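You operate a simulated robot arm through the tools that you are given. There is no shell and no other tool. Be economical: measure what you need, move in short steps, check, and stop when the job is done.

You are at the controls of a simulated robot arm. One attempt, no reset.

Task
Tension the ribbed belt and run it till it tracks true.
Fine: both wheels to their marks, the red one before the start; stop the belt once it runs in the middle.

The check looks at the end state, three seconds after you hand in, the way a careful person would. Anything else that was tipped, shoved, dropped, spilled or broken makes it a failure.

Robot
A 6-joint arm with a two-finger parallel gripper, fixed in place. Base frame: the origin is at the foot of the arm, x ahead of it, y to its left, z up. Units: mm, degrees, N and s.
With the tool pointing down near the work surface it reaches from about 340 to 820 mm from the base axis. Its first joint turns from -166.0 to 166.0 degrees. Payload 3.91 kg.
The tool frame sits at the grasp point between the pads (the TCP): z along the fingers, y along the line on which they close. The tips reach 30 mm beyond it. Largest opening 110 mm; finger width 20, thickness 10; the body of the gripper, 48 by 112 mm, starts 55 mm behind the TCP.
Orientation is that of the tool frame in the base frame, as [roll, pitch, yaw] about the fixed x, y, z axes, in that order (R = Rz(yaw) Ry(pitch) Rx(roll)). With the fingers straight down and closing along the base's y, the tool's x points along the base's -x, its y along +y and its z along -z.

Tools
- The arm moves only by the tool move_arm. Its argument "targets" is a list of rows, each a list of 7 numbers: the turn, a rotation vector about the tool's x, y, z in degrees, then the shift along the tool's x, y, z in mm, then the opening in per cent of the stroke, from 0 (shut) to 100 (fully open). In form: [[ax, ay, az, tx, ty, tz, claw], ...]. A call has 1 to 20 rows; each row shifts and turns the commanded pose from where the row before left it, along the tool's axes as they then stand. Rows are played at 5 a second. More than 50 mm and 8.6 degrees between two rows, or a gripper value outside its range, and nothing of the call is played. Where a pose cannot be reached the arm comes as near as it can. A force on the tool above 40 N (or 10 N above the force at the start of the call, whichever is more), or a blocked arm, ends the call early, and 0.2 s more pass. The fingers move at their own pace (about 45 mm/s each) and stop on an object; they squeeze with about 40 N. The grip force told is the motor's: it shows also when the fingers shut on nothing. Time passes only in rows, and 0.2 s behind the last, so rows that do not move let the fingers close. The reply holds the time, the measured pose of the TCP, the force on the tool along the base axes, the opening and the grip force, in the units named above and with some noise, with the torque about the TCP (base axes, N m) and any sound that the robot's microphone picked up.
- Cameras (640 x 400 px; columns grow to the right, rows downward): "scene" is fixed at [402.2, -650, 1712.3]; the picture's right is [0.99, -0.11, 0.00], its down [-0.05, -0.50, -0.87] and it looks along [0.09, 0.86, -0.50] (base axes); focal length 320 px, centre (320, 200). "wrist" rides on the gripper at [77, 7, -114] in the tool frame; the picture's right is [-0.09, 1.00, 0.00], its down [-0.80, -0.07, -0.59] and it looks along [-0.59, -0.05, 0.80] (tool axes); focal length 270 px, centre (320, 200). There is no depth. A picture from a camera that has moved, and an enlarged one, comes with that camera's place and axes in the base frame and with its lens.
- grab_frame(camera): a new picture of that camera. No time passes.
- slide_trunk(by): slides the trunk up (or, below 0, down) by that many mm; the arm rides with it, the base frame stays. It gives what a move gives, with no picture.
- enlarge(camera, box): a new picture of the part [left, top, right, bottom] of that camera's present view, enlarged. No time passes.
- job_done(): hands the job in; it is judged then, once.

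Go step by step. Nothing tells you positions but the pictures and the camera data: compare them with the known pose of the tool, close in by small moves and look again before you grip or let go. The budget is 120 turns and 68 pictures, counting those below and the enlarged ones. Unless the task says otherwise, let go and move clear before handing in, and close with one line.

The tools are called after "Emit:" as name(argument=value, ...) on one line, values as JSON. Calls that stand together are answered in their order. move_arm: Moves the arm, as the interface text tells. Its arguments: {"type":"object","properties":{"targets":{"type":"array","items":{"type":"array","items":{"type":"number"}}}},"required":["targets"]} The other tools are called the same way: slide_trunk (by) slides the trunk up or down; grab_frame (camera) takes a picture; enlarge (camera, box) takes an enlarged picture of a part of a camera's view; job_done () hands the job in.

At the start:

```text
time_s: 0.0
tcp_pos: [353.1, 377.2, 1316.2]
ee_rot: [-179.8, 0.0, -180.0]
ft_force: [-1.6, -0.6, 0.2]
ft_torque: [0.04, -0.02, 0.04]
gripper_width: 110.1
grip_force: 0.0
trunk travel left (down, up): [-550.0, 60.0]
```

scene: 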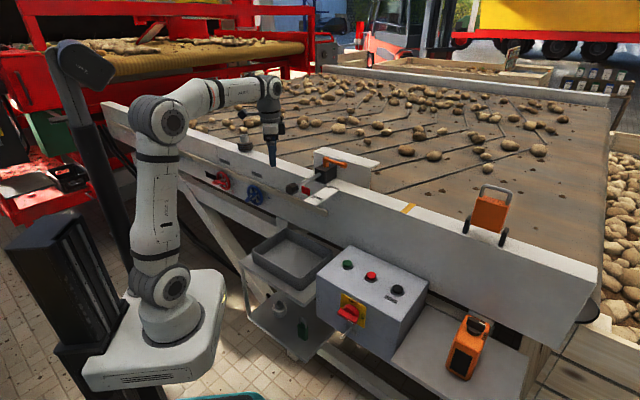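
wrist: 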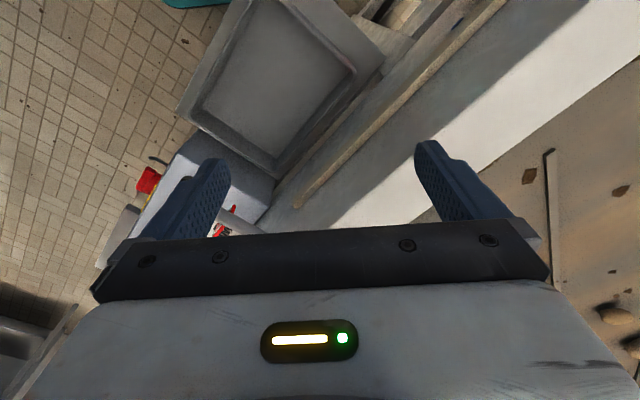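

I see a belt table with a red and a blue handwheel on its side, and a control box with buttons. I'll enlarge those areas first.

Emit:
enlarge(camera="scene", box=[190, 120, 350, 220])

Emit:
enlarge(camera="scene", box=[300, 230, 460, 330])

Emit:
enlarge(camera="scene", box=[380, 160, 620, 310])

```text
4.00 times, centred on (270, 170) of scene
camera zoom: at [402.2, -650.0, 1712.3], right [0.99, -0.11, 0.0], down [-0.05, -0.5, -0.87], along [0.09, 0.86, -0.5], focal length 1281 px, centre (520, 320)
```

zoom: 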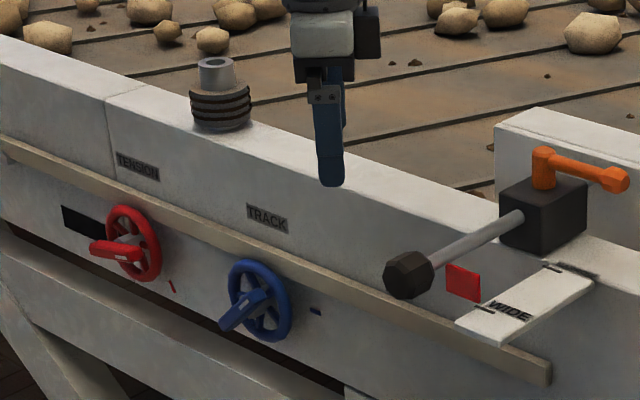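

```text
4.00 times, centred on (380, 280) of scene
camera zoom: at [402.2, -650.0, 1712.3], right [0.99, -0.11, 0.0], down [-0.05, -0.5, -0.87], along [0.09, 0.86, -0.5], focal length 1281 px, centre (80, -120)
```

zoom: 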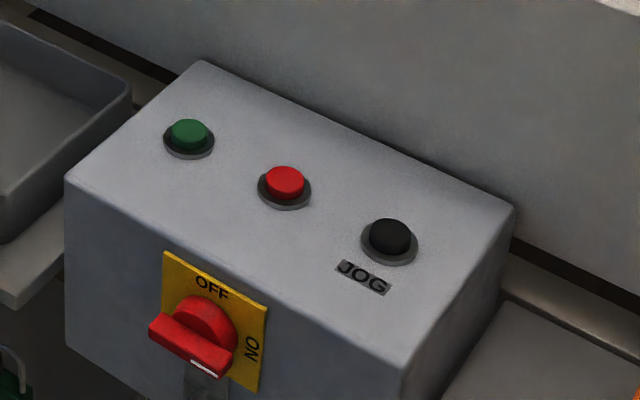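

```text
2.67 times, centred on (500, 235) of scene
camera zoom: at [402.2, -650.0, 1712.3], right [0.99, -0.11, 0.0], down [-0.05, -0.5, -0.87], along [0.09, 0.86, -0.5], focal length 854 px, centre (-160, 107)
```

zoom: 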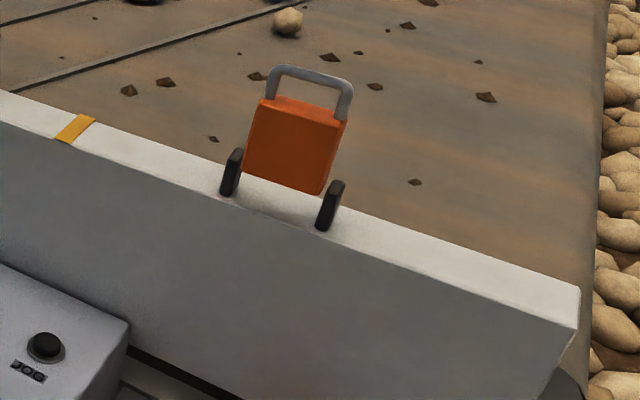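

The fascia stands at about 45° to the base axes. It faces the arm roughly 600 mm out, with the wheels near z≈1020. I'll turn the tool so the wrist camera ends up above it, looking at the fascia.

Emit:
move_arm(targets=[[0, 0, 8, 0, 0, 0, 100], [0, 0, 8, 0, 0, 0, 100], [0, 0, 8, 0, 0, 0, 100], [0, 0, 8, 0, 0, 0, 100], [0, 0, 8, 0, 0, 0, 100], [0, 0, 8, 0, 0, 0, 100], [0, 0, 8, 0, 0, 0, 100], [0, 0, 8, 0, 0, 0, 100], [0, 0, 8, 0, 0, 0, 100], [0, 0, 8, 0, 0, 0, 100], [0, 0, 8, 0, 0, 0, 100], [0, 0, 8, 0, 0, 0, 100], [0, 0, 8, 0, 0, 0, 100], [0, 0, 8, 0, 0, 0, 100], [0, 0, 8, 0, 0, 0, 100], [0, 0, 8, 0, 0, 0, 100], [0, 0, 8, 0, 0, 0, 100]])

```text
time_s: 3.6
tcp_pos: [428.0, 297.9, 1310.4]
ee_rot: [-178.8, -0.2, 45.9]
ft_force: [0.0, -0.5, 1.0]
ft_torque: [-0.01, -0.04, 0.04]
gripper_width: 110.0
grip_force: 0.1
out of reach, approached as far as the arm can: row 16, 17
trunk travel left (down, up): [-550.0, 60.0]
```

The last rows hit a joint limit, so I'll use the opposite roll with the camera below. First I'll turn back.

Emit:
move_arm(targets=[[0, 0, -8.5, 0, 0, 0, 100], [0, 0, -8.5, 0, 0, 0, 100], [0, 0, -8.5, 0, 0, 0, 100], [0, 0, -8.5, 0, 0, 0, 100], [0, 0, -8.5, 0, 0, 0, 100], [0, 0, -8.5, 0, 0, 0, 100], [0, 0, -8.5, 0, 0, 0, 100], [0, 0, -8.5, 0, 0, 0, 100], [0, 0, -8.5, 0, 0, 0, 100], [0, 0, -8.5, 0, 0, 0, 100], [0, 0, -8.5, 0, 0, 0, 100], [0, 0, -8.5, 0, 0, 0, 100], [0, 0, -8.5, 0, 0, 0, 100], [0, 0, -8.5, 0, 0, 0, 100], [0, 0, -8.5, 0, 0, 0, 100], [0, 0, -8.5, 0, 0, 0, 100], [0, 0, -8.5, 0, 0, 0, 100], [0, 0, -8.5, 0, 0, 0, 100], [0, 0, -8.5, 0, 0, 0, 100], [0, 0, -8.5, 0, 0, 0, 100]])

```text
time_s: 7.8
tcp_pos: [426.7, 297.7, 1311.5]
ee_rot: [-180.0, 0.0, -145.8]
ft_force: [0.3, 0.2, 0.0]
ft_torque: [0.01, 0.02, 0.0]
gripper_width: 110.1
grip_force: 0.1
trunk travel left (down, up): [-550.0, 60.0]
```

Now I'll finish aligning the yaw and slide left, in front of the wheels.

Emit:
move_arm(targets=[[0, 0, -4.9, 0, 0, 0, 100], [0, 0, -4.9, 0, 0, 0, 100], [0, 0, 0, 6.5, 39, 0, 100], [0, 0, 0, 6.5, 39, 0, 100], [0, 0, 0, 6.5, 39, 0, 100], [0, 0, 0, 6.5, 39, 0, 100], [0, 0, 0, 6.5, 39, 0, 100], [0, 0, 0, 6.5, 39, 0, 100], [0, 0, 0, 6.5, 39, 0, 100], [0, 0, 0, 6.5, 39, 0, 100], [0, 0, 0, 6.5, 39, 0, 100], [0, 0, 0, 6.5, 39, 0, 100], [0, 0, 0, 6.5, 39, 0, 100], [0, 0, 0, 6.5, 39, 0, 100]])

Emit:
move_arm(targets=[[0, -6, 0, 0, 0, 0, 100], [0, -6, 0, 0, 0, 0, 100], [0, -6, 0, 0, 0, 0, 100], [0, -6, 0, 0, 0, 0, 100], [0, -6, 0, 0, 0, 0, 100], [0, -6, 0, 0, 0, 0, 100], [0, -6, 0, 0, 0, 0, 100], [0, -6, 0, 0, 0, 0, 100], [0, -6, 0, 0, 0, 0, 100]])

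Emit:
slide_trunk(by=-250)

Emit:
grab_frame(camera="wrist")

Emit:
grab_frame(camera="scene")

```text
time_s: 10.8
tcp_pos: [44.9, 583.6, 1311.4]
ee_rot: [-179.9, -0.1, -136.1]
ft_force: [0.2, 0.2, -0.8]
ft_torque: [0.01, -0.05, 0.03]
gripper_width: 110.1
grip_force: 0.0
trunk travel left (down, up): [-550.0, 60.0]
```

```text
time_s: 12.8
tcp_pos: [46.7, 582.1, 1312.1]
ee_rot: [179.9, 54.2, -136.2]
ft_force: [0.1, 0.6, -0.6]
ft_torque: [0.01, 0.0, -0.01]
gripper_width: 110.0
grip_force: 0.1
trunk travel left (down, up): [-550.0, 60.0]
```

```text
time_s: 15.4
tcp_pos: [45.9, 582.2, 1060.6]
ee_rot: [-180.0, 54.1, -136.2]
ft_force: [-0.7, 0.0, 1.1]
ft_torque: [-0.02, 0.02, -0.03]
gripper_width: 110.0
grip_force: 0.0
trunk travel left (down, up): [-300.0, 310.0]
```

```text
62 pictures are left
camera wrist: at [-57.5, 491.1, 1067.1], right [-0.65, 0.75, 0.07], down [0.04, -0.06, 1.0], along [0.76, 0.65, 0.01], focal length 270 px, centre (320, 200)
```

wrist: 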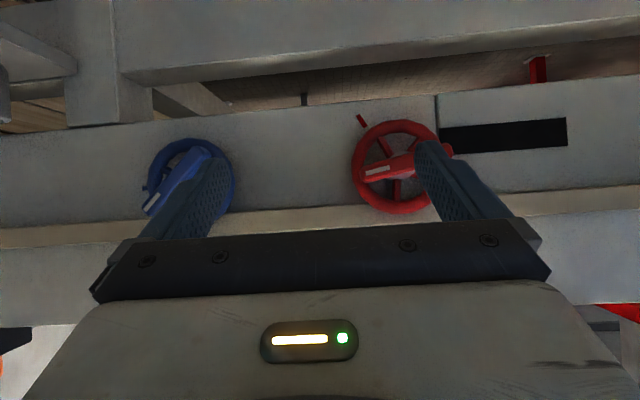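

```text
61 pictures are left
```

scene: 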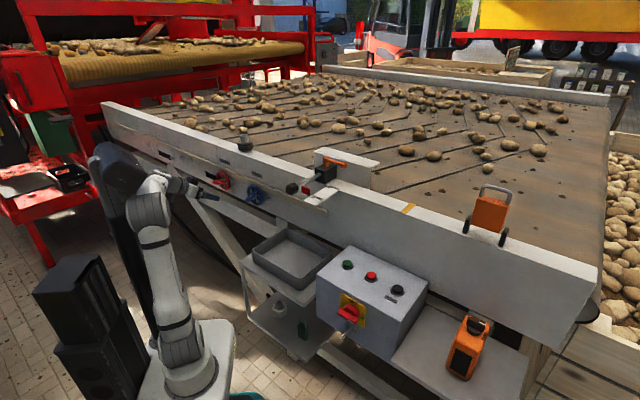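

The wheel centres triangulate to red ≈ (93,726,1043) and blue ≈ (251,575,1043). I'll zoom in on the pointers and marks; this view is upside down.

Emit:
enlarge(camera="wrist", box=[320, 80, 480, 240])

Emit:
enlarge(camera="wrist", box=[110, 80, 270, 240])

Emit:
enlarge(camera="scene", box=[200, 155, 280, 210])

```text
2.50 times, centred on (400, 160) of wrist
camera zoom: at [-57.5, 491.1, 1067.1], right [-0.65, 0.75, 0.07], down [0.04, -0.06, 1.0], along [0.76, 0.65, 0.01], focal length 676 px, centre (120, 300)
```

zoom: 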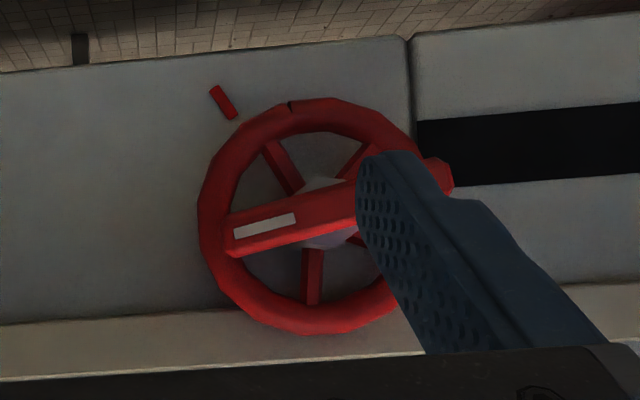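

```text
2.50 times, centred on (190, 160) of wrist
camera zoom: at [-57.5, 491.1, 1067.1], right [-0.65, 0.75, 0.07], down [0.04, -0.06, 1.0], along [0.76, 0.65, 0.01], focal length 676 px, centre (645, 300)
```

zoom: 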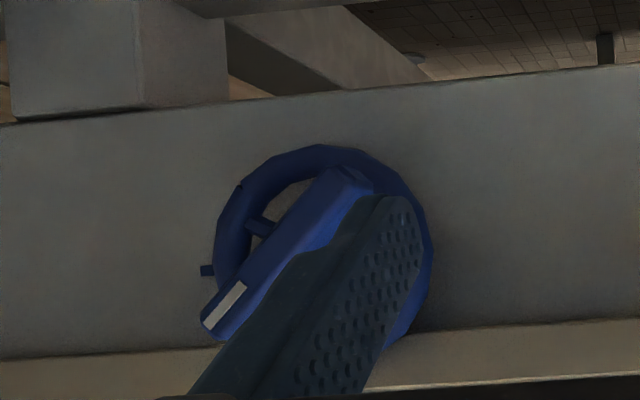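

```text
7.27 times, centred on (240, 182) of scene
camera zoom: at [402.2, -650.0, 1712.3], right [0.99, -0.11, 0.0], down [-0.05, -0.5, -0.87], along [0.09, 0.86, -0.5], focal length 2330 px, centre (902, 327)
```

zoom: 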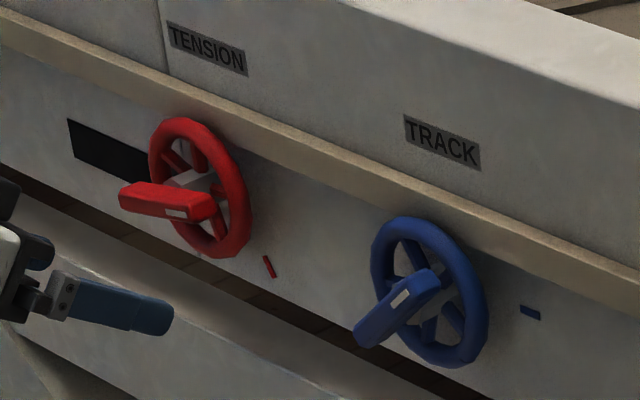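

Each wheel has a raised grip bar with a white index. Red's index is near +11° and its mark near −58°; blue's index is near +45° and its mark near 0°. Both need a clockwise turn. I'll level the tool, square it to the fascia and roll it for the red bar.

Emit:
move_arm(targets=[[0, -7.2, 0, 0, 0, 0, 100], [0, -7.2, 0, 0, 0, 0, 100], [0, -7.2, 0, 0, 0, 0, 100], [0, -7.2, 0, 0, 0, 0, 100], [0, -7.2, 0, 0, 0, 0, 100], [-2.5, 0, 0, 0, 0, 0, 60], [0, 0, -8.4, 0, 0, 0, 45], [0, 0, -8.4, 0, 0, 0, 45], [0, 0, -8.4, 0, 0, 0, 45], [0, 0, -8.4, 0, 0, 0, 45], [0, 0, -8.4, 0, 0, 0, 45], [0, 0, -8.4, 0, 0, 0, 45], [0, 0, -8.4, 0, 0, 0, 45], [0, 0, -8.4, 0, 0, 0, 45], [0, 0, -8.4, 0, 0, 0, 45], [0, 0, -8.4, 0, 0, 0, 45], [0, 0, -8.4, 0, 0, 0, 45], [0, 0, -8.4, 0, 0, 0, 45]])

Emit:
grab_frame(camera="wrist")

```text
time_s: 19.2
tcp_pos: [46.4, 582.0, 1060.5]
ee_rot: [-90.0, -10.9, -43.7]
ft_force: [-0.8, 0.4, -0.1]
ft_torque: [-0.03, 0.0, 0.0]
gripper_width: 49.2
grip_force: 0.1
trunk travel left (down, up): [-300.0, 310.0]
```

```text
57 pictures are left
camera wrist: at [23.2, 445.7, 1070.0], right [0.07, -0.07, -0.99], down [-0.99, 0.12, -0.08], along [0.13, 0.99, -0.06], focal length 270 px, centre (320, 200)
```

wrist: 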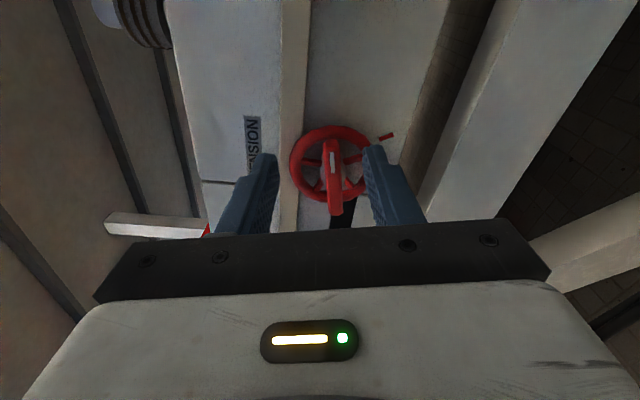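

The bar and index are well in view, between the fingers. I'll zoom in to refine the axis position.

Emit:
enlarge(camera="wrist", box=[240, 100, 440, 225])

```text
3.20 times, centred on (340, 162) of wrist
camera zoom: at [23.2, 445.7, 1070.0], right [0.07, -0.07, -0.99], down [-0.99, 0.12, -0.08], along [0.13, 0.99, -0.06], focal length 865 px, centre (256, 320)
```

zoom: 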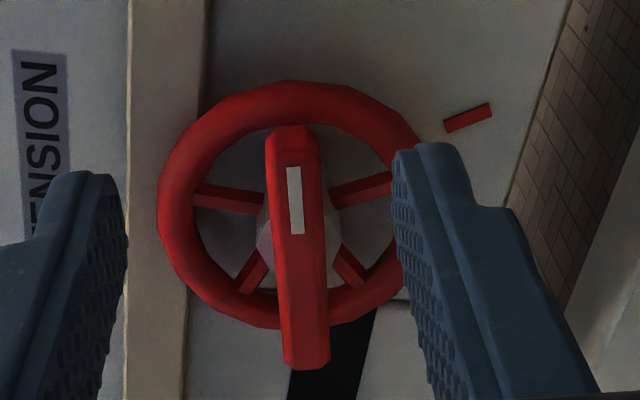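

The red axis refines to about e≈−431 along the rail, z≈1044, with the bar front at n≈555. I'll move in front of it and check.

Emit:
move_arm(targets=[[0, 0, 0, -32.2, 2.2, 0, 45], [0, 0, 0, -32.2, 2.2, 0, 45], [0, 0, 0, 0, 0, 33, 45], [0, 0, 0, 0, 0, 25, 45]])

Emit:
grab_frame(camera="wrist")

Emit:
enlarge(camera="scene", box=[160, 140, 280, 215])

```text
time_s: 20.2
tcp_pos: [40.9, 667.9, 1043.6]
ee_rot: [-90.1, -10.9, -43.6]
ft_force: [0.4, 0.1, 0.1]
ft_torque: [0.01, 0.03, -0.02]
gripper_width: 49.6
grip_force: 0.0
trunk travel left (down, up): [-300.0, 310.0]
```

```text
55 pictures are left
camera wrist: at [17.5, 530.9, 1052.7], right [0.07, -0.07, -0.99], down [-0.99, 0.12, -0.08], along [0.13, 0.99, -0.06], focal length 270 px, centre (320, 200)
```

wrist: 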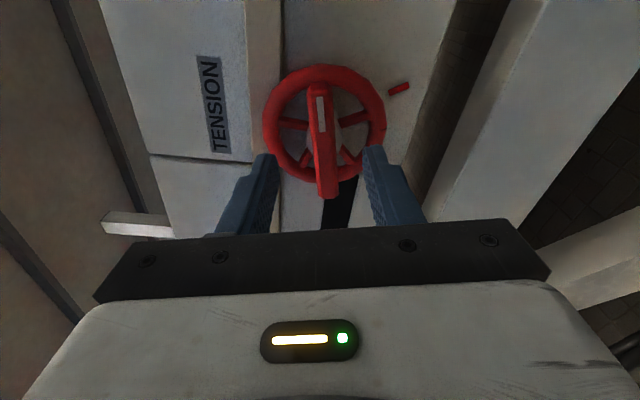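

```text
5.33 times, centred on (220, 178) of scene
camera zoom: at [402.2, -650.0, 1712.3], right [0.99, -0.11, 0.0], down [-0.05, -0.5, -0.87], along [0.09, 0.86, -0.5], focal length 1708 px, centre (853, 320)
```

zoom: 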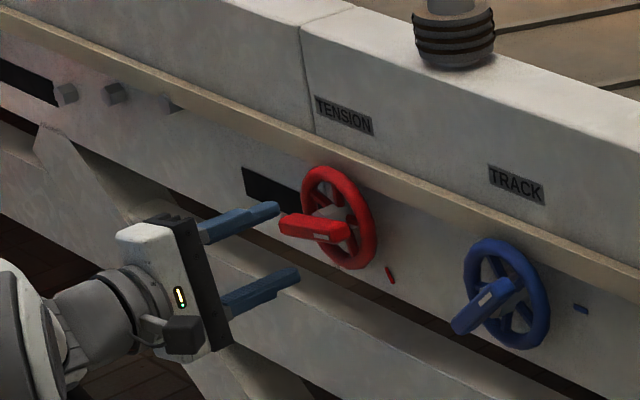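

The fingers straddle the bar evenly. I'll advance 35 mm and close.

Emit:
move_arm(targets=[[0, 0, 0, 0, 0, 18, 45], [0, 0, 0, 0, 0, 17, 45], [0, 0, 0, 0, 0, 0, 0], [0, 0, 0, 0, 0, 0, 0], [0, 0, 0, 0, 0, 0, 0], [0, 0, 0, 0, 0, 0, 0]])

Emit:
grab_frame(camera="wrist")

```text
time_s: 21.6
tcp_pos: [66.0, 692.6, 1041.5]
ee_rot: [-90.3, -11.0, -43.6]
ft_force: [0.0, -12.4, -21.0]
ft_torque: [-0.46, 0.16, -0.14]
gripper_width: 15.9
grip_force: 45.0
trunk travel left (down, up): [-300.0, 310.0]
```

```text
53 pictures are left
camera wrist: at [42.9, 556.3, 1050.8], right [0.07, -0.07, -0.99], down [-0.99, 0.12, -0.08], along [0.13, 0.99, -0.06], focal length 270 px, centre (320, 200)
```

wrist: 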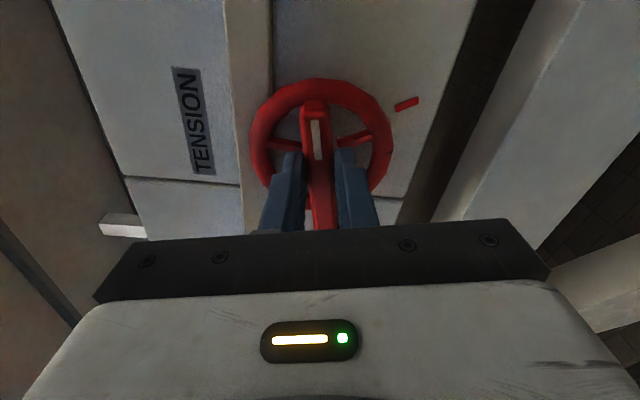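

Gripped, but there's 21 N downward, so the axis is about 2 mm lower than I commanded. I'll relax that and start a small turn.

Emit:
move_arm(targets=[[0, 0, 0, 0, 2, 0, 0], [0, 0, 0, 0, 0, 0, 0]])

Emit:
move_arm(targets=[[0, 0, 4, 0, 0, 0, 0], [0, 0, 4, 0, 0, 0, 0], [0, 0, 4, 0, 0, 0, 0], [0, 0, 4, 0, 0, 0, 0]])

```text
time_s: 22.2
tcp_pos: [66.6, 693.0, 1040.4]
ee_rot: [-90.2, -10.9, -43.6]
ft_force: [0.7, -12.8, -21.2]
ft_torque: [-0.65, 0.44, 0.04]
gripper_width: 15.5
grip_force: 45.2
trunk travel left (down, up): [-300.0, 310.0]
```

```text
time_s: 23.2
tcp_pos: [66.6, 692.6, 1039.8]
ee_rot: [-90.2, 5.1, -43.6]
ft_force: [1.8, -16.6, -32.1]
ft_torque: [-0.27, -0.05, 0.55]
gripper_width: 15.8
grip_force: 45.4
trunk travel left (down, up): [-300.0, 310.0]
```

It turns. I'll shift down a little to see how the vertical load responds.

Emit:
move_arm(targets=[[0, 0, 0, 0, 3, 0, 0], [0, 0, 0, 0, 0, 0, 0]])

Emit:
enlarge(camera="wrist", box=[240, 60, 440, 240])

```text
time_s: 23.8
tcp_pos: [65.9, 692.0, 1038.8]
ee_rot: [-90.0, 5.1, -43.8]
ft_force: [2.3, -13.9, -23.2]
ft_torque: [-0.39, 0.13, -0.1]
gripper_width: 16.0
grip_force: 44.7
trunk travel left (down, up): [-300.0, 310.0]
```

```text
2.22 times, centred on (340, 150) of wrist
camera zoom: at [42.3, 556.8, 1026.7], right [-0.13, 0.12, -0.98], down [-0.98, 0.12, 0.14], along [0.13, 0.99, 0.1], focal length 601 px, centre (276, 311)
```

zoom: 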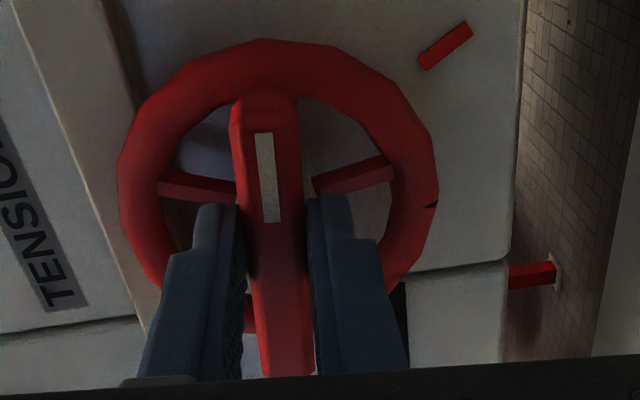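

The index turns with the tool and the mark is visible. I'll continue turning in small steps.

Emit:
move_arm(targets=[[0, 0, 0, 0, 2, 0, 0], [0, 0, 4, 0, 0, 0, 0], [0, 0, 4, 0, 0, 0, 0], [0, 0, 4, 0, 0, 0, 0], [0, 0, 4, 0, 0, 0, 0], [0, 0, 4, 0, 0, 0, 0], [0, 0, 4, 0, 0, 0, 0]])

```text
time_s: 25.4
tcp_pos: [66.9, 692.7, 1037.6]
ee_rot: [-90.1, 29.3, -43.7]
ft_force: [3.8, -5.7, -17.2]
ft_torque: [0.45, -0.58, 0.55]
gripper_width: 15.6
grip_force: 45.1
trunk travel left (down, up): [-300.0, 310.0]
```

Emit:
move_arm(targets=[[0, 0, 4, 0, 0, 0, 0], [0, 0, 4, 0, 0, 0, 0], [0, 0, 4, 0, 0, 0, 0], [0, 0, 4, 0, 0, 0, 0], [0, 0, 4, 0, 0, 0, 0]])

Emit:
grab_frame(camera="wrist")

Emit:
enlarge(camera="scene", box=[190, 150, 270, 200])

```text
time_s: 26.6
tcp_pos: [64.7, 694.8, 1034.8]
ee_rot: [-90.3, 49.1, -43.8]
ft_force: [-4.4, -1.4, -28.8]
ft_torque: [0.26, -0.46, 0.15]
gripper_width: 16.0
grip_force: 44.9
trunk travel left (down, up): [-300.0, 310.0]
```

```text
51 pictures are left
camera wrist: at [18.4, 579.7, 973.5], right [-0.59, 0.56, -0.59], down [-0.75, -0.1, 0.65], along [0.3, 0.82, 0.48], focal length 270 px, centre (320, 200)
```

wrist: 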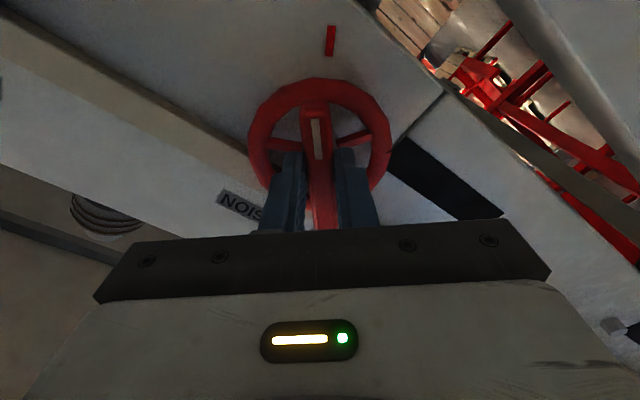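

```text
8.00 times, centred on (230, 175) of scene
camera zoom: at [402.2, -650.0, 1712.3], right [0.99, -0.11, 0.0], down [-0.05, -0.5, -0.87], along [0.09, 0.86, -0.5], focal length 2563 px, centre (1040, 400)
```

zoom: 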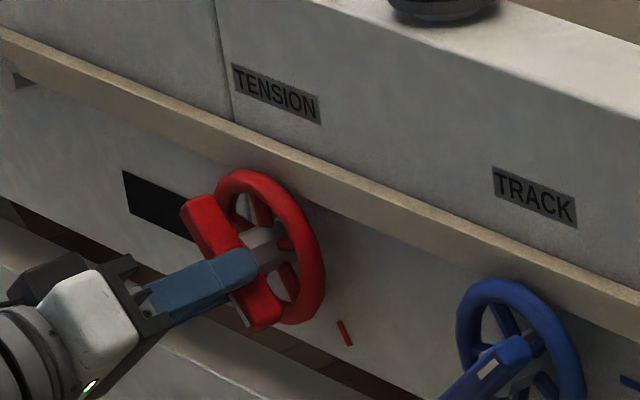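

The bar is at −49° and the mark is about 10° further. I'll turn 10° more, then release and view it square-on.

Emit:
move_arm(targets=[[0, 0, 3.5, 0, 0, 0, 0], [0, 0, 3.5, 0, 0, 0, 0], [0, 0, 3, 0, 0, 0, 0], [0, 0, 0, 0, 0, 0, 0]])

Emit:
move_arm(targets=[[0, 0, 0, 0, 0, 0, 40], [0, 0, 0, 0, 0, 0, 40], [0, 0, 0, 0, 0, 0, 40], [0, 0, 0, 0, 0, -35, 40], [0, 0, 0, 0, 0, -40, 40], [0, 0, 0, 0, 0, -40, 40]])

Emit:
enlarge(camera="wrist", box=[200, 20, 440, 240])

```text
time_s: 27.6
tcp_pos: [65.4, 696.0, 1034.7]
ee_rot: [-90.4, 59.0, -43.9]
ft_force: [-12.5, 1.6, -32.8]
ft_torque: [0.03, -0.27, 0.01]
gripper_width: 15.7
grip_force: 44.7
trunk travel left (down, up): [-300.0, 310.0]
```

```text
time_s: 29.2
tcp_pos: [25.8, 617.6, 1020.7]
ee_rot: [-91.1, 57.7, -48.4]
ft_force: [-0.1, -0.6, -0.1]
ft_torque: [0.0, 0.0, 0.0]
gripper_width: 43.8
grip_force: 0.0
trunk travel left (down, up): [-300.0, 310.0]
stopped in row 6: the arm was blocked; the commanded pose is now the measured one
```

```text
1.82 times, centred on (320, 130) of wrist
camera zoom: at [-35.3, 512.4, 954.3], right [-0.6, 0.65, -0.46], down [-0.68, -0.13, 0.72], along [0.41, 0.75, 0.52], focal length 491 px, centre (320, 327)
```

zoom: 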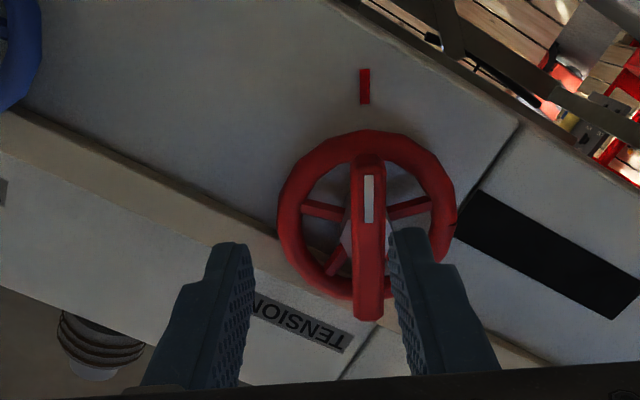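

Projected onto the fascia, the red index lines up with its mark within about 1°. Now I'll move in front of the blue wheel and roll the tool to suit its 45° bar.

Emit:
move_arm(targets=[[0, 0, 0, 17.6, -34.2, 3.1, 45], [0, 0, 0, 17.6, -34.2, 3.1, 45], [0, 0, 0, 17.6, -34.2, 3.1, 45], [0, 0, 0, 17.6, -34.2, 3.1, 45], [0, 0, 0, 17.6, -34.2, 3.1, 45], [0, 0, -7.92, 0, 0, 0, 45], [0, 0, -7.92, 0, 0, 0, 45], [0, 0, -7.92, 0, 0, 0, 45], [0, 0, -7.92, 0, 0, 0, 45], [0, 0, -7.92, 0, 0, 0, 45], [0, 0, -7.92, 0, 0, 0, 45], [0, 0, -7.92, 0, 0, 0, 45], [0, 0, -7.92, 0, 0, 0, 45], [0, 0, -7.92, 0, 0, 0, 45], [0, 0, -7.92, 0, 0, 0, 45], [0, 0, -7.92, 0, 0, 0, 45], [0, 0, -7.92, 0, 0, 0, 45], [0, 0, -7.92, 0, 0, 0, 45], [3.3, -3.3, 0, 0, 0, 0, 45]])

Emit:
grab_frame(camera="wrist")

```text
time_s: 33.2
tcp_pos: [164.5, 486.8, 1038.6]
ee_rot: [-90.9, -45.3, -42.0]
ft_force: [0.1, 0.5, -0.4]
ft_torque: [0.03, 0.0, 0.0]
gripper_width: 49.3
grip_force: 0.0
trunk travel left (down, up): [-300.0, 310.0]
```

```text
48 pictures are left
camera wrist: at [130.9, 362.6, 1089.8], right [0.47, -0.44, -0.76], down [-0.86, -0.03, -0.51], along [0.21, 0.9, -0.39], focal length 270 px, centre (320, 200)
```

wrist: 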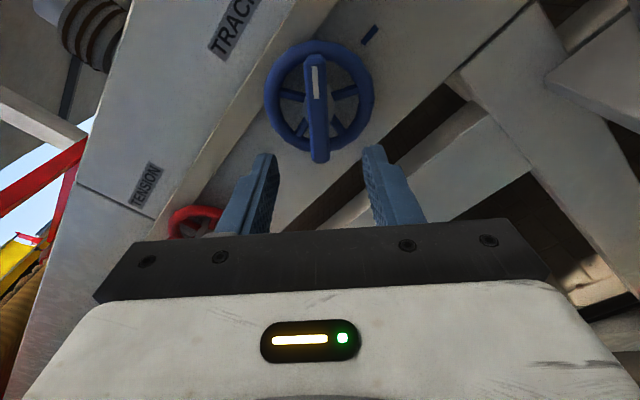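

Blue is well in view. I'll zoom in to measure it.

Emit:
enlarge(camera="wrist", box=[240, 15, 400, 175])

```text
2.50 times, centred on (320, 95) of wrist
camera zoom: at [130.9, 362.6, 1089.8], right [0.47, -0.44, -0.76], down [-0.86, -0.03, -0.51], along [0.21, 0.9, -0.39], focal length 676 px, centre (320, 462)
```

zoom: 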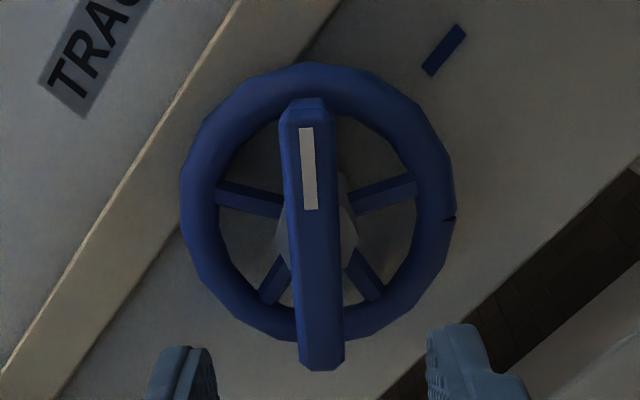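

The blue axis is at about e=−215, z≈1042, with the bar at 43.5°. I'll correct the yaw and roll and move to just short of the grip.

Emit:
move_arm(targets=[[-1.2, 1.2, 1.5, 0, 0, 0, 45], [0, 0, 0, 3.7, -0.4, 45, 45], [0, 0, 0, 0, 0, 15, 45], [0, 0, 0, 0, 0, 0, 45]])

Emit:
grab_frame(camera="wrist")

```text
time_s: 34.2
tcp_pos: [208.4, 528.7, 1041.3]
ee_rot: [-91.0, -43.6, -43.7]
ft_force: [0.1, -0.6, -0.3]
ft_torque: [-0.01, -0.04, -0.01]
gripper_width: 49.5
grip_force: 0.1
trunk travel left (down, up): [-300.0, 310.0]
```

```text
46 pictures are left
camera wrist: at [172.3, 403.8, 1090.4], right [0.44, -0.44, -0.78], down [-0.87, 0.01, -0.5], along [0.23, 0.9, -0.38], focal length 270 px, centre (320, 200)
```

wrist: 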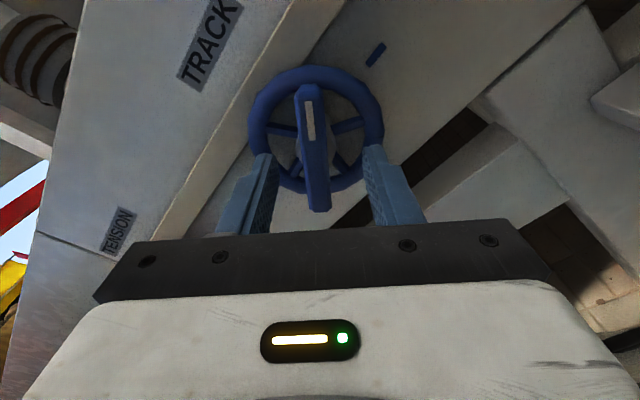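

Centred. I'll advance 20 mm and close on the bar.

Emit:
move_arm(targets=[[0, 0, 0, 0, 0, 20, 45], [0, 0, 0, 0, 0, 0, 0], [0, 0, 0, 0, 0, 0, 0], [0, 0, 0, 0, 0, 0, 0], [0, 0, 0, 0, 0, 0, 0]])

Emit:
move_arm(targets=[[0, 0, 4, 0, 0, 0, 0], [0, 0, 4, 0, 0, 0, 0], [0, 0, 4, 0, 0, 0, 0], [0, 0, 4, 0, 0, 0, 0]])

```text
time_s: 35.4
tcp_pos: [219.9, 544.1, 1042.2]
ee_rot: [-90.6, -43.8, -43.8]
ft_force: [-5.5, 20.7, 20.7]
ft_torque: [-0.05, 0.15, 1.41]
gripper_width: 28.0
grip_force: 45.2
trunk travel left (down, up): [-300.0, 310.0]
```

```text
time_s: 36.4
tcp_pos: [220.5, 543.0, 1040.9]
ee_rot: [-90.5, -27.7, -44.1]
ft_force: [-8.0, 20.7, 21.5]
ft_torque: [0.65, -0.59, 0.47]
gripper_width: 27.4
grip_force: 45.0
trunk travel left (down, up): [-300.0, 310.0]
```

The opening is 28 mm, against 16 mm on red. I'll look before going on.

Emit:
grab_frame(camera="wrist")

Emit:
enlarge(camera="scene", box=[210, 160, 290, 210])

```text
45 pictures are left
camera wrist: at [192.1, 411.4, 1072.5], right [0.27, -0.27, -0.92], down [-0.95, 0.09, -0.31], along [0.17, 0.96, -0.24], focal length 270 px, centre (320, 200)
```

wrist: 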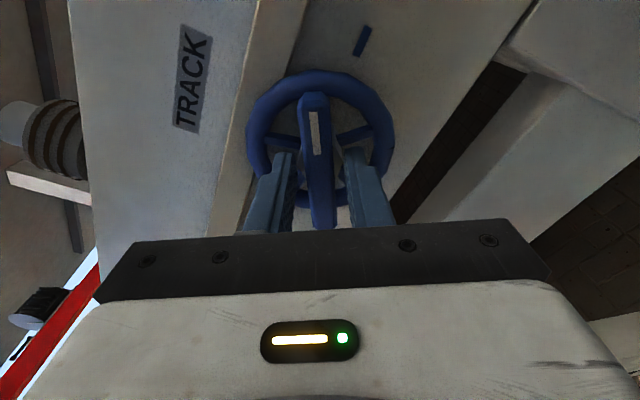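

```text
8.00 times, centred on (250, 185) of scene
camera zoom: at [402.2, -650.0, 1712.3], right [0.99, -0.11, 0.0], down [-0.05, -0.5, -0.87], along [0.09, 0.86, -0.5], focal length 2563 px, centre (880, 320)
```

zoom: 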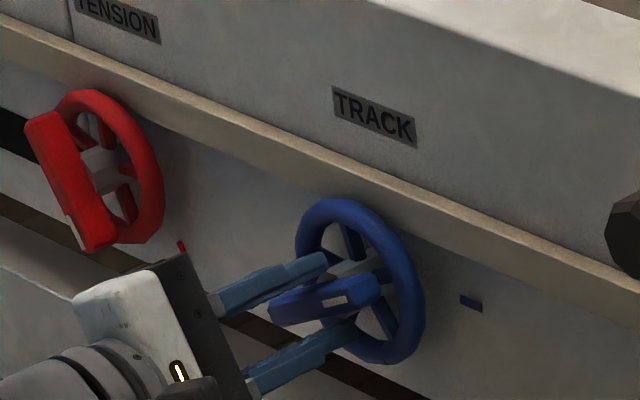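

The tips have gone past the bar and onto the hub, so blue stands further out than I took it. I'll open, back off 12 mm and regrip on the bar itself.

Emit:
move_arm(targets=[[0, 0, 0, 0, 0, 0, 45], [0, 0, 0, 0, 0, 0, 45], [0, 0, 0, 0, 0, -12, 45], [0, 0, 0, 0, 0, 0, 45]])

Emit:
enlarge(camera="wrist", box=[230, 40, 410, 240])

Emit:
enlarge(camera="scene", box=[220, 165, 290, 210])

```text
time_s: 37.4
tcp_pos: [215.4, 533.3, 1039.5]
ee_rot: [-90.7, -27.6, -44.0]
ft_force: [0.1, -0.3, -0.2]
ft_torque: [0.0, 0.0, 0.01]
gripper_width: 49.3
grip_force: 0.0
trunk travel left (down, up): [-300.0, 310.0]
```

```text
2.00 times, centred on (320, 140) of wrist
camera zoom: at [185.4, 401.6, 1071.7], right [0.27, -0.28, -0.92], down [-0.95, 0.09, -0.3], along [0.17, 0.96, -0.24], focal length 541 px, centre (320, 320)
```

zoom: 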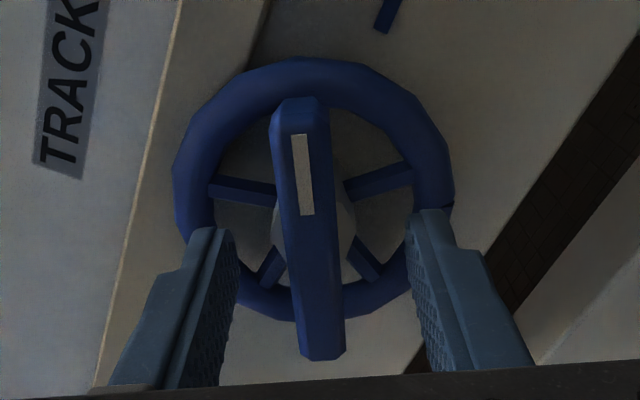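

```text
8.89 times, centred on (255, 188) of scene
camera zoom: at [402.2, -650.0, 1712.3], right [0.99, -0.11, 0.0], down [-0.05, -0.5, -0.87], along [0.09, 0.86, -0.5], focal length 2848 px, centre (898, 311)
```

zoom: 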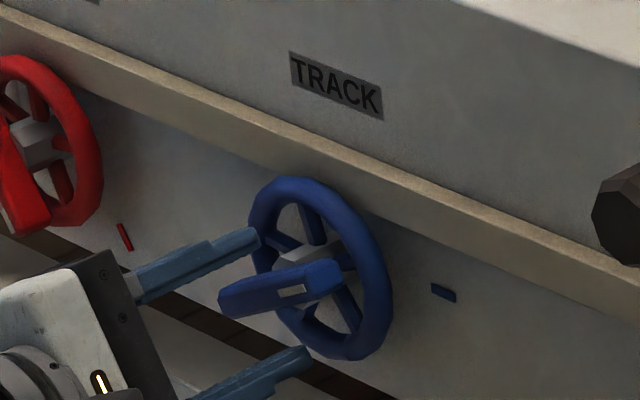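

The bar was simply off-centre by about 6 mm: the fingers are coupled, and the force points the same way. I'll shift −y by 5 mm, advance again and regrip.

Emit:
move_arm(targets=[[0, 0, 0, 0, -5, 0, 45], [0, 0, 0, 0, 0, 12, 45], [0, 0, 0, 0, 0, 0, 0], [0, 0, 0, 0, 0, 0, 0], [0, 0, 0, 0, 0, 0, 0], [0, 0, 0, 0, 0, 0, 0]])

```text
time_s: 38.8
tcp_pos: [221.7, 541.9, 1042.1]
ee_rot: [-91.0, -27.8, -43.9]
ft_force: [-0.9, -15.0, -21.6]
ft_torque: [-0.44, 0.35, -0.54]
gripper_width: 27.7
grip_force: 45.3
trunk travel left (down, up): [-300.0, 310.0]
```

It's still 28 mm, which matches the hub diameter, so the tips are catching the hub behind the bar. I'll open, retreat 8 mm and close on the bar only.

Emit:
move_arm(targets=[[0, 0, 0, 0, 0, 0, 45], [0, 0, 0, 0, 0, 0, 45], [0, 0, 0, 0, 2, -8, 45], [0, 0, 0, 0, 0, 0, 0], [0, 0, 0, 0, 0, 0, 0], [0, 0, 0, 0, 0, 0, 0], [0, 0, 0, 0, 0, 0, 0]])

```text
time_s: 40.4
tcp_pos: [216.4, 536.4, 1041.8]
ee_rot: [-90.7, -27.7, -44.2]
ft_force: [0.6, -3.8, -4.8]
ft_torque: [0.22, -0.24, -0.37]
gripper_width: 16.0
grip_force: 45.6
trunk travel left (down, up): [-300.0, 310.0]
```

Now it's on the bar: 16 mm with low force. I'll turn clockwise to the mark.

Emit:
move_arm(targets=[[0, 0, 4, 0, 0, 0, 0], [0, 0, 4, 0, 0, 0, 0], [0, 0, 4, 0, 0, 0, 0], [0, 0, 4, 0, 0, 0, 0], [0, 0, 4, 0, 0, 0, 0], [0, 0, 4, 0, 0, 0, 0], [0, 0, 3.5, 0, 0, 0, 0], [0, 0, 0, 0, 0, 0, 0]])

Emit:
enlarge(camera="wrist", box=[220, 20, 420, 240])

```text
time_s: 42.2
tcp_pos: [217.8, 536.5, 1040.2]
ee_rot: [-90.8, -0.2, -44.4]
ft_force: [-2.6, -19.9, -26.4]
ft_torque: [-0.26, 0.14, 0.25]
gripper_width: 15.8
grip_force: 45.3
trunk travel left (down, up): [-300.0, 310.0]
```

```text
1.82 times, centred on (320, 130) of wrist
camera zoom: at [191.8, 400.2, 1036.4], right [-0.07, 0.05, -1.0], down [-0.99, 0.14, 0.08], along [0.14, 0.99, 0.04], focal length 491 px, centre (320, 327)
```

zoom: 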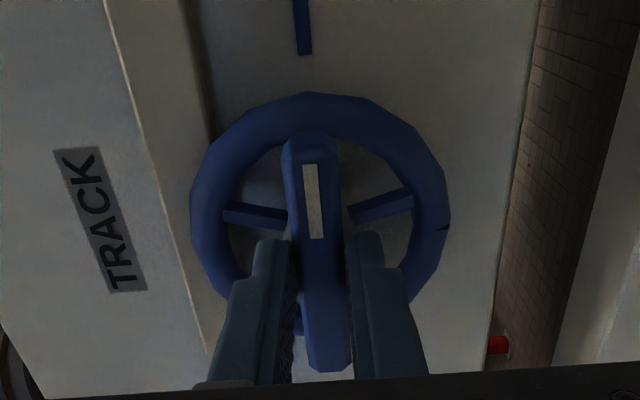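

The index points nearly at the mark. I'll release, back off and measure.

Emit:
move_arm(targets=[[0, 0, 0, 0, 0, 0, 40], [0, 0, 0, 0, 0, 0, 40], [0, 0, 0, 0, 0, 0, 40], [0, 0, 0, 0, 0, -35, 40], [0, 0, 0, 0, 0, -40, 40]])

Emit:
enlarge(camera="wrist", box=[210, 0, 410, 200])

```text
time_s: 43.4
tcp_pos: [162.2, 482.7, 1044.6]
ee_rot: [-90.6, -0.2, -44.3]
ft_force: [-0.1, 0.1, 0.1]
ft_torque: [0.0, -0.01, 0.0]
gripper_width: 44.1
grip_force: 0.0
trunk travel left (down, up): [-300.0, 310.0]
```

```text
2.00 times, centred on (310, 100) of wrist
camera zoom: at [138.1, 347.7, 1039.1], right [-0.07, 0.05, -1.0], down [-0.99, 0.14, 0.07], along [0.14, 0.99, 0.04], focal length 541 px, centre (340, 400)
```

zoom: 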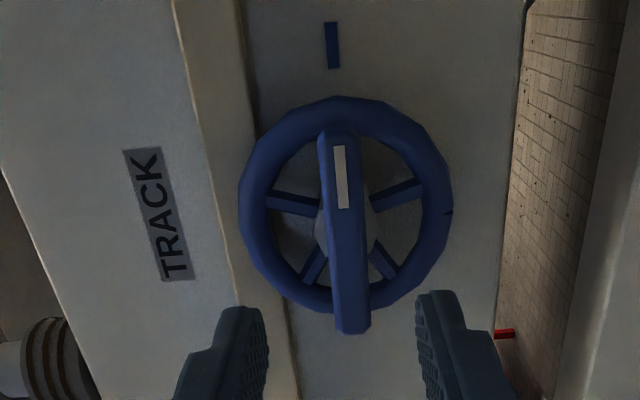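

Blue's bar is within about 1° of its mark. Now the control box: I'll raise the trunk, point the tool down with the fingers shut and travel over to the buttons.

Emit:
slide_trunk(by=250)

Emit:
move_arm(targets=[[-7.5, 0, 0, 0, 0, 0, 20], [-7.5, 0, 0, 0, 0, 0, 0], [-7.5, 0, 0, 0, 0, 0, 0], [-7.5, 0, 0, 0, 0, 0, 0], [-7.5, 0, 0, 0, 0, 0, 0], [-7.5, 0, 0, 0, 0, 0, 0], [-7.5, 0, 0, 0, 0, 0, 0], [-7.5, 0, 0, 0, 0, 0, 0], [-7.5, 0, 0, 0, 0, 0, 0], [-7.5, 0, 0, 0, 0, 0, 0], [-7.5, 0, 0, 0, 0, 0, 0], [-7.5, 0, 0, 0, 0, 0, 0]])

Emit:
move_arm(targets=[[0, 0, 0, 40, 0, 0, 0], [0, 0, 0, 40, 0, 0, 0], [0, 0, 0, 40, 0, 0, 0], [0, 0, 0, 40, 0, 0, 0], [0, 0, 0, 40, 0, 0, 0], [0, 0, 0, 40, 0, 0, 0], [0, 0, 0, 40, 0, 0, 0], [0, 0, 0, 40, 0, 0, 0], [0, 0, 0, 40, 0, 0, 0], [0, 0, 0, 40, 0, 0, 0], [0, 0, 0, 40, 0, 0, 0], [0, 0, 0, 40, 0, 0, 0], [0, 0, 0, 30, 0, 0, 0]])

Emit:
grab_frame(camera="wrist")

Emit:
grab_frame(camera="scene")

```text
time_s: 46.0
tcp_pos: [163.4, 484.0, 1292.5]
ee_rot: [-90.6, -0.2, -44.3]
ft_force: [-0.4, 0.0, -0.2]
ft_torque: [0.0, -0.03, -0.03]
gripper_width: 43.9
grip_force: 0.2
trunk travel left (down, up): [-550.0, 60.0]
```

```text
time_s: 48.6
tcp_pos: [164.1, 484.8, 1292.6]
ee_rot: [179.2, -0.2, -44.3]
ft_force: [0.6, 0.3, 0.1]
ft_torque: [-0.02, -0.02, 0.0]
gripper_width: 0.0
grip_force: 38.1
trunk travel left (down, up): [-550.0, 60.0]
```

```text
time_s: 51.4
tcp_pos: [528.4, 127.0, 1294.9]
ee_rot: [179.3, -0.2, -44.3]
ft_force: [-0.2, 1.0, -1.3]
ft_torque: [0.0, 0.04, 0.02]
gripper_width: 0.0
grip_force: 38.0
trunk travel left (down, up): [-550.0, 60.0]
```

```text
39 pictures are left
camera wrist: at [579.0, 68.9, 1410.5], right [-0.76, -0.65, 0.01], down [-0.52, 0.62, 0.59], along [-0.39, 0.44, -0.81], focal length 270 px, centre (320, 200)
```

wrist: 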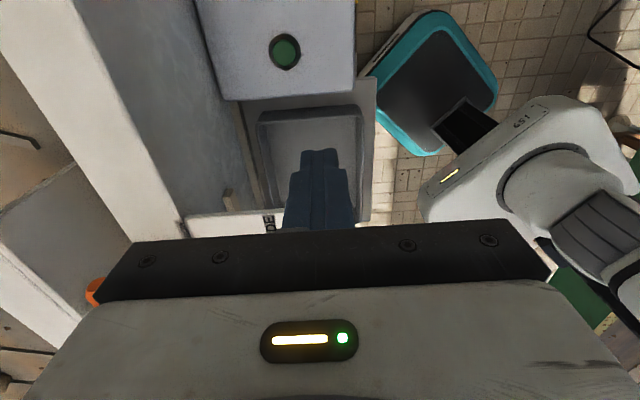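

```text
38 pictures are left
```

scene: 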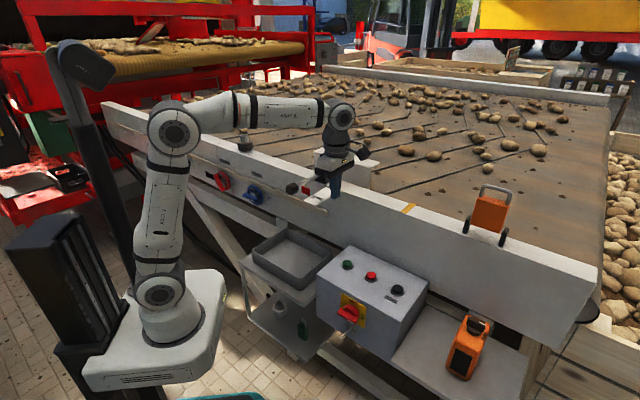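

The green button triangulates to about (576,132,1016). Before starting, I'll look for where the belt's tracking can be seen.

Emit:
enlarge(camera="scene", box=[480, 60, 640, 330])

Emit:
enlarge(camera="scene", box=[270, 60, 470, 220])

Emit:
enlarge(camera="scene", box=[90, 60, 290, 180])

```text
1.48 times, centred on (560, 195) of scene
camera zoom: at [402.2, -650.0, 1712.3], right [0.99, -0.11, 0.0], down [-0.05, -0.5, -0.87], along [0.09, 0.86, -0.5], focal length 475 px, centre (-36, 207)
```

zoom: 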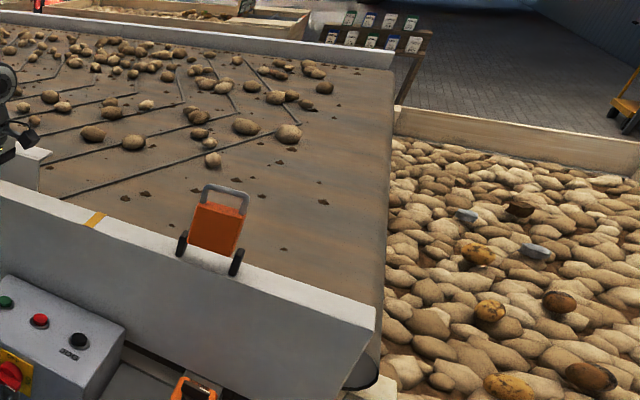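

```text
2.50 times, centred on (370, 140) of scene
camera zoom: at [402.2, -650.0, 1712.3], right [0.99, -0.11, 0.0], down [-0.05, -0.5, -0.87], along [0.09, 0.86, -0.5], focal length 801 px, centre (195, 350)
```

zoom: 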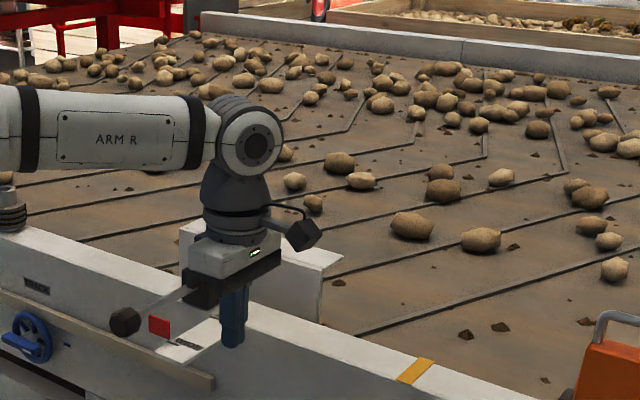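

```text
3.20 times, centred on (190, 120) of scene
camera zoom: at [402.2, -650.0, 1712.3], right [0.99, -0.11, 0.0], down [-0.05, -0.5, -0.87], along [0.09, 0.86, -0.5], focal length 1025 px, centre (736, 456)
```

zoom: 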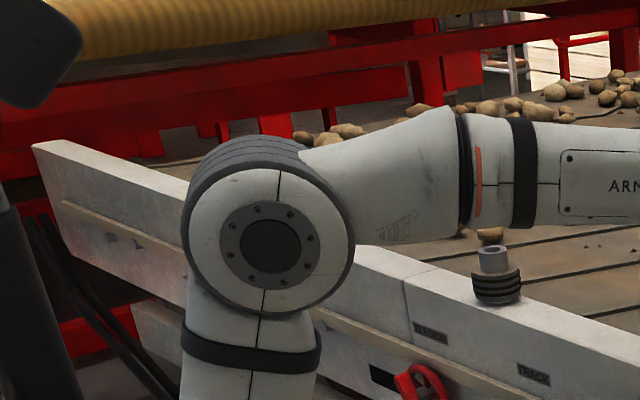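

I'll look closely at the orange item on the rail, in case the running belt could drag it.

Emit:
enlarge(camera="scene", box=[450, 175, 530, 255])

Emit:
enlarge(camera="scene", box=[540, 250, 620, 330])

```text
5.00 times, centred on (490, 215) of scene
camera zoom: at [402.2, -650.0, 1712.3], right [0.99, -0.11, 0.0], down [-0.05, -0.5, -0.87], along [0.09, 0.86, -0.5], focal length 1602 px, centre (-530, 125)
```

zoom: 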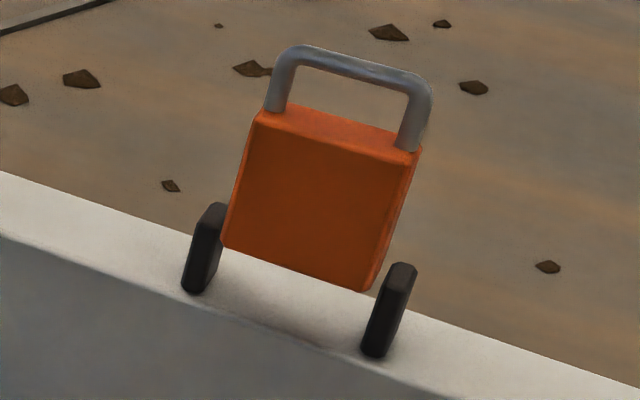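

```text
5.00 times, centred on (580, 290) of scene
camera zoom: at [402.2, -650.0, 1712.3], right [0.99, -0.11, 0.0], down [-0.05, -0.5, -0.87], along [0.09, 0.86, -0.5], focal length 1602 px, centre (-980, -250)
```

zoom: 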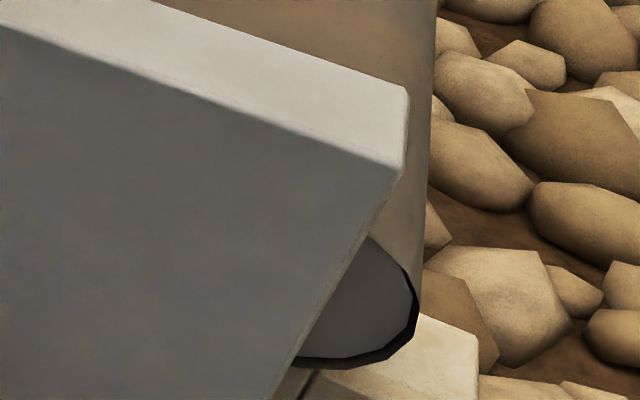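

The orange lamp stands on the rail, clear of the belt. Next I'll move over the green button and look down before pressing.

Emit:
move_arm(targets=[[0, 0, 0, 15.3, -18.4, 0, 0], [0, 0, 0, 15.3, -18.4, 0, 0], [0, 0, 0, 0, 0, 45, 0], [0, 0, 0, 0, 0, 45, 0], [0, 0, 0, 0, 0, 45, 0], [0, 0, 0, 0, 0, 45, 0], [0, 0, 0, 0, 0, 0, 0]])

Emit:
grab_frame(camera="wrist")

Emit:
enlarge(camera="scene", box=[300, 180, 440, 330])

```text
time_s: 53.0
tcp_pos: [574.6, 128.8, 1115.4]
ee_rot: [179.4, -0.2, -44.5]
ft_force: [0.1, 0.6, 0.0]
ft_torque: [-0.04, 0.02, 0.01]
gripper_width: 0.0
grip_force: 38.0
trunk travel left (down, up): [-550.0, 60.0]
```

```text
32 pictures are left
camera wrist: at [625.2, 71.7, 1230.7], right [-0.76, -0.65, 0.01], down [-0.52, 0.62, 0.59], along [-0.39, 0.44, -0.81], focal length 270 px, centre (320, 200)
```

wrist: 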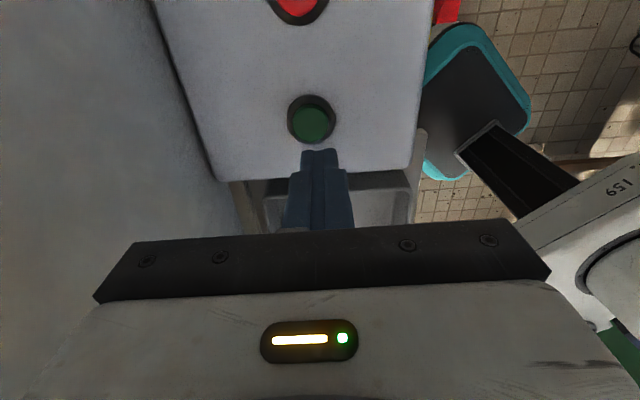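

```text
2.67 times, centred on (370, 255) of scene
camera zoom: at [402.2, -650.0, 1712.3], right [0.99, -0.11, 0.0], down [-0.05, -0.5, -0.87], along [0.09, 0.86, -0.5], focal length 854 px, centre (187, 53)
```

zoom: 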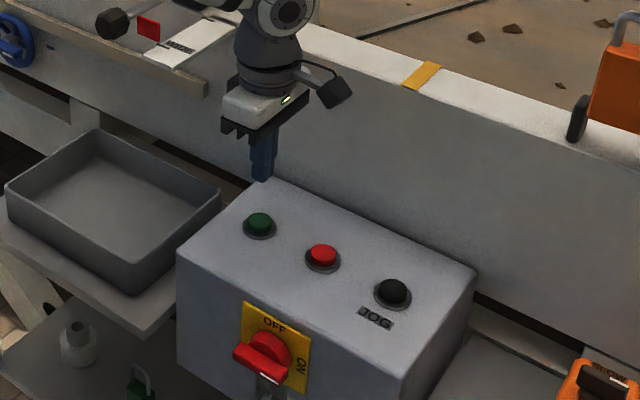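

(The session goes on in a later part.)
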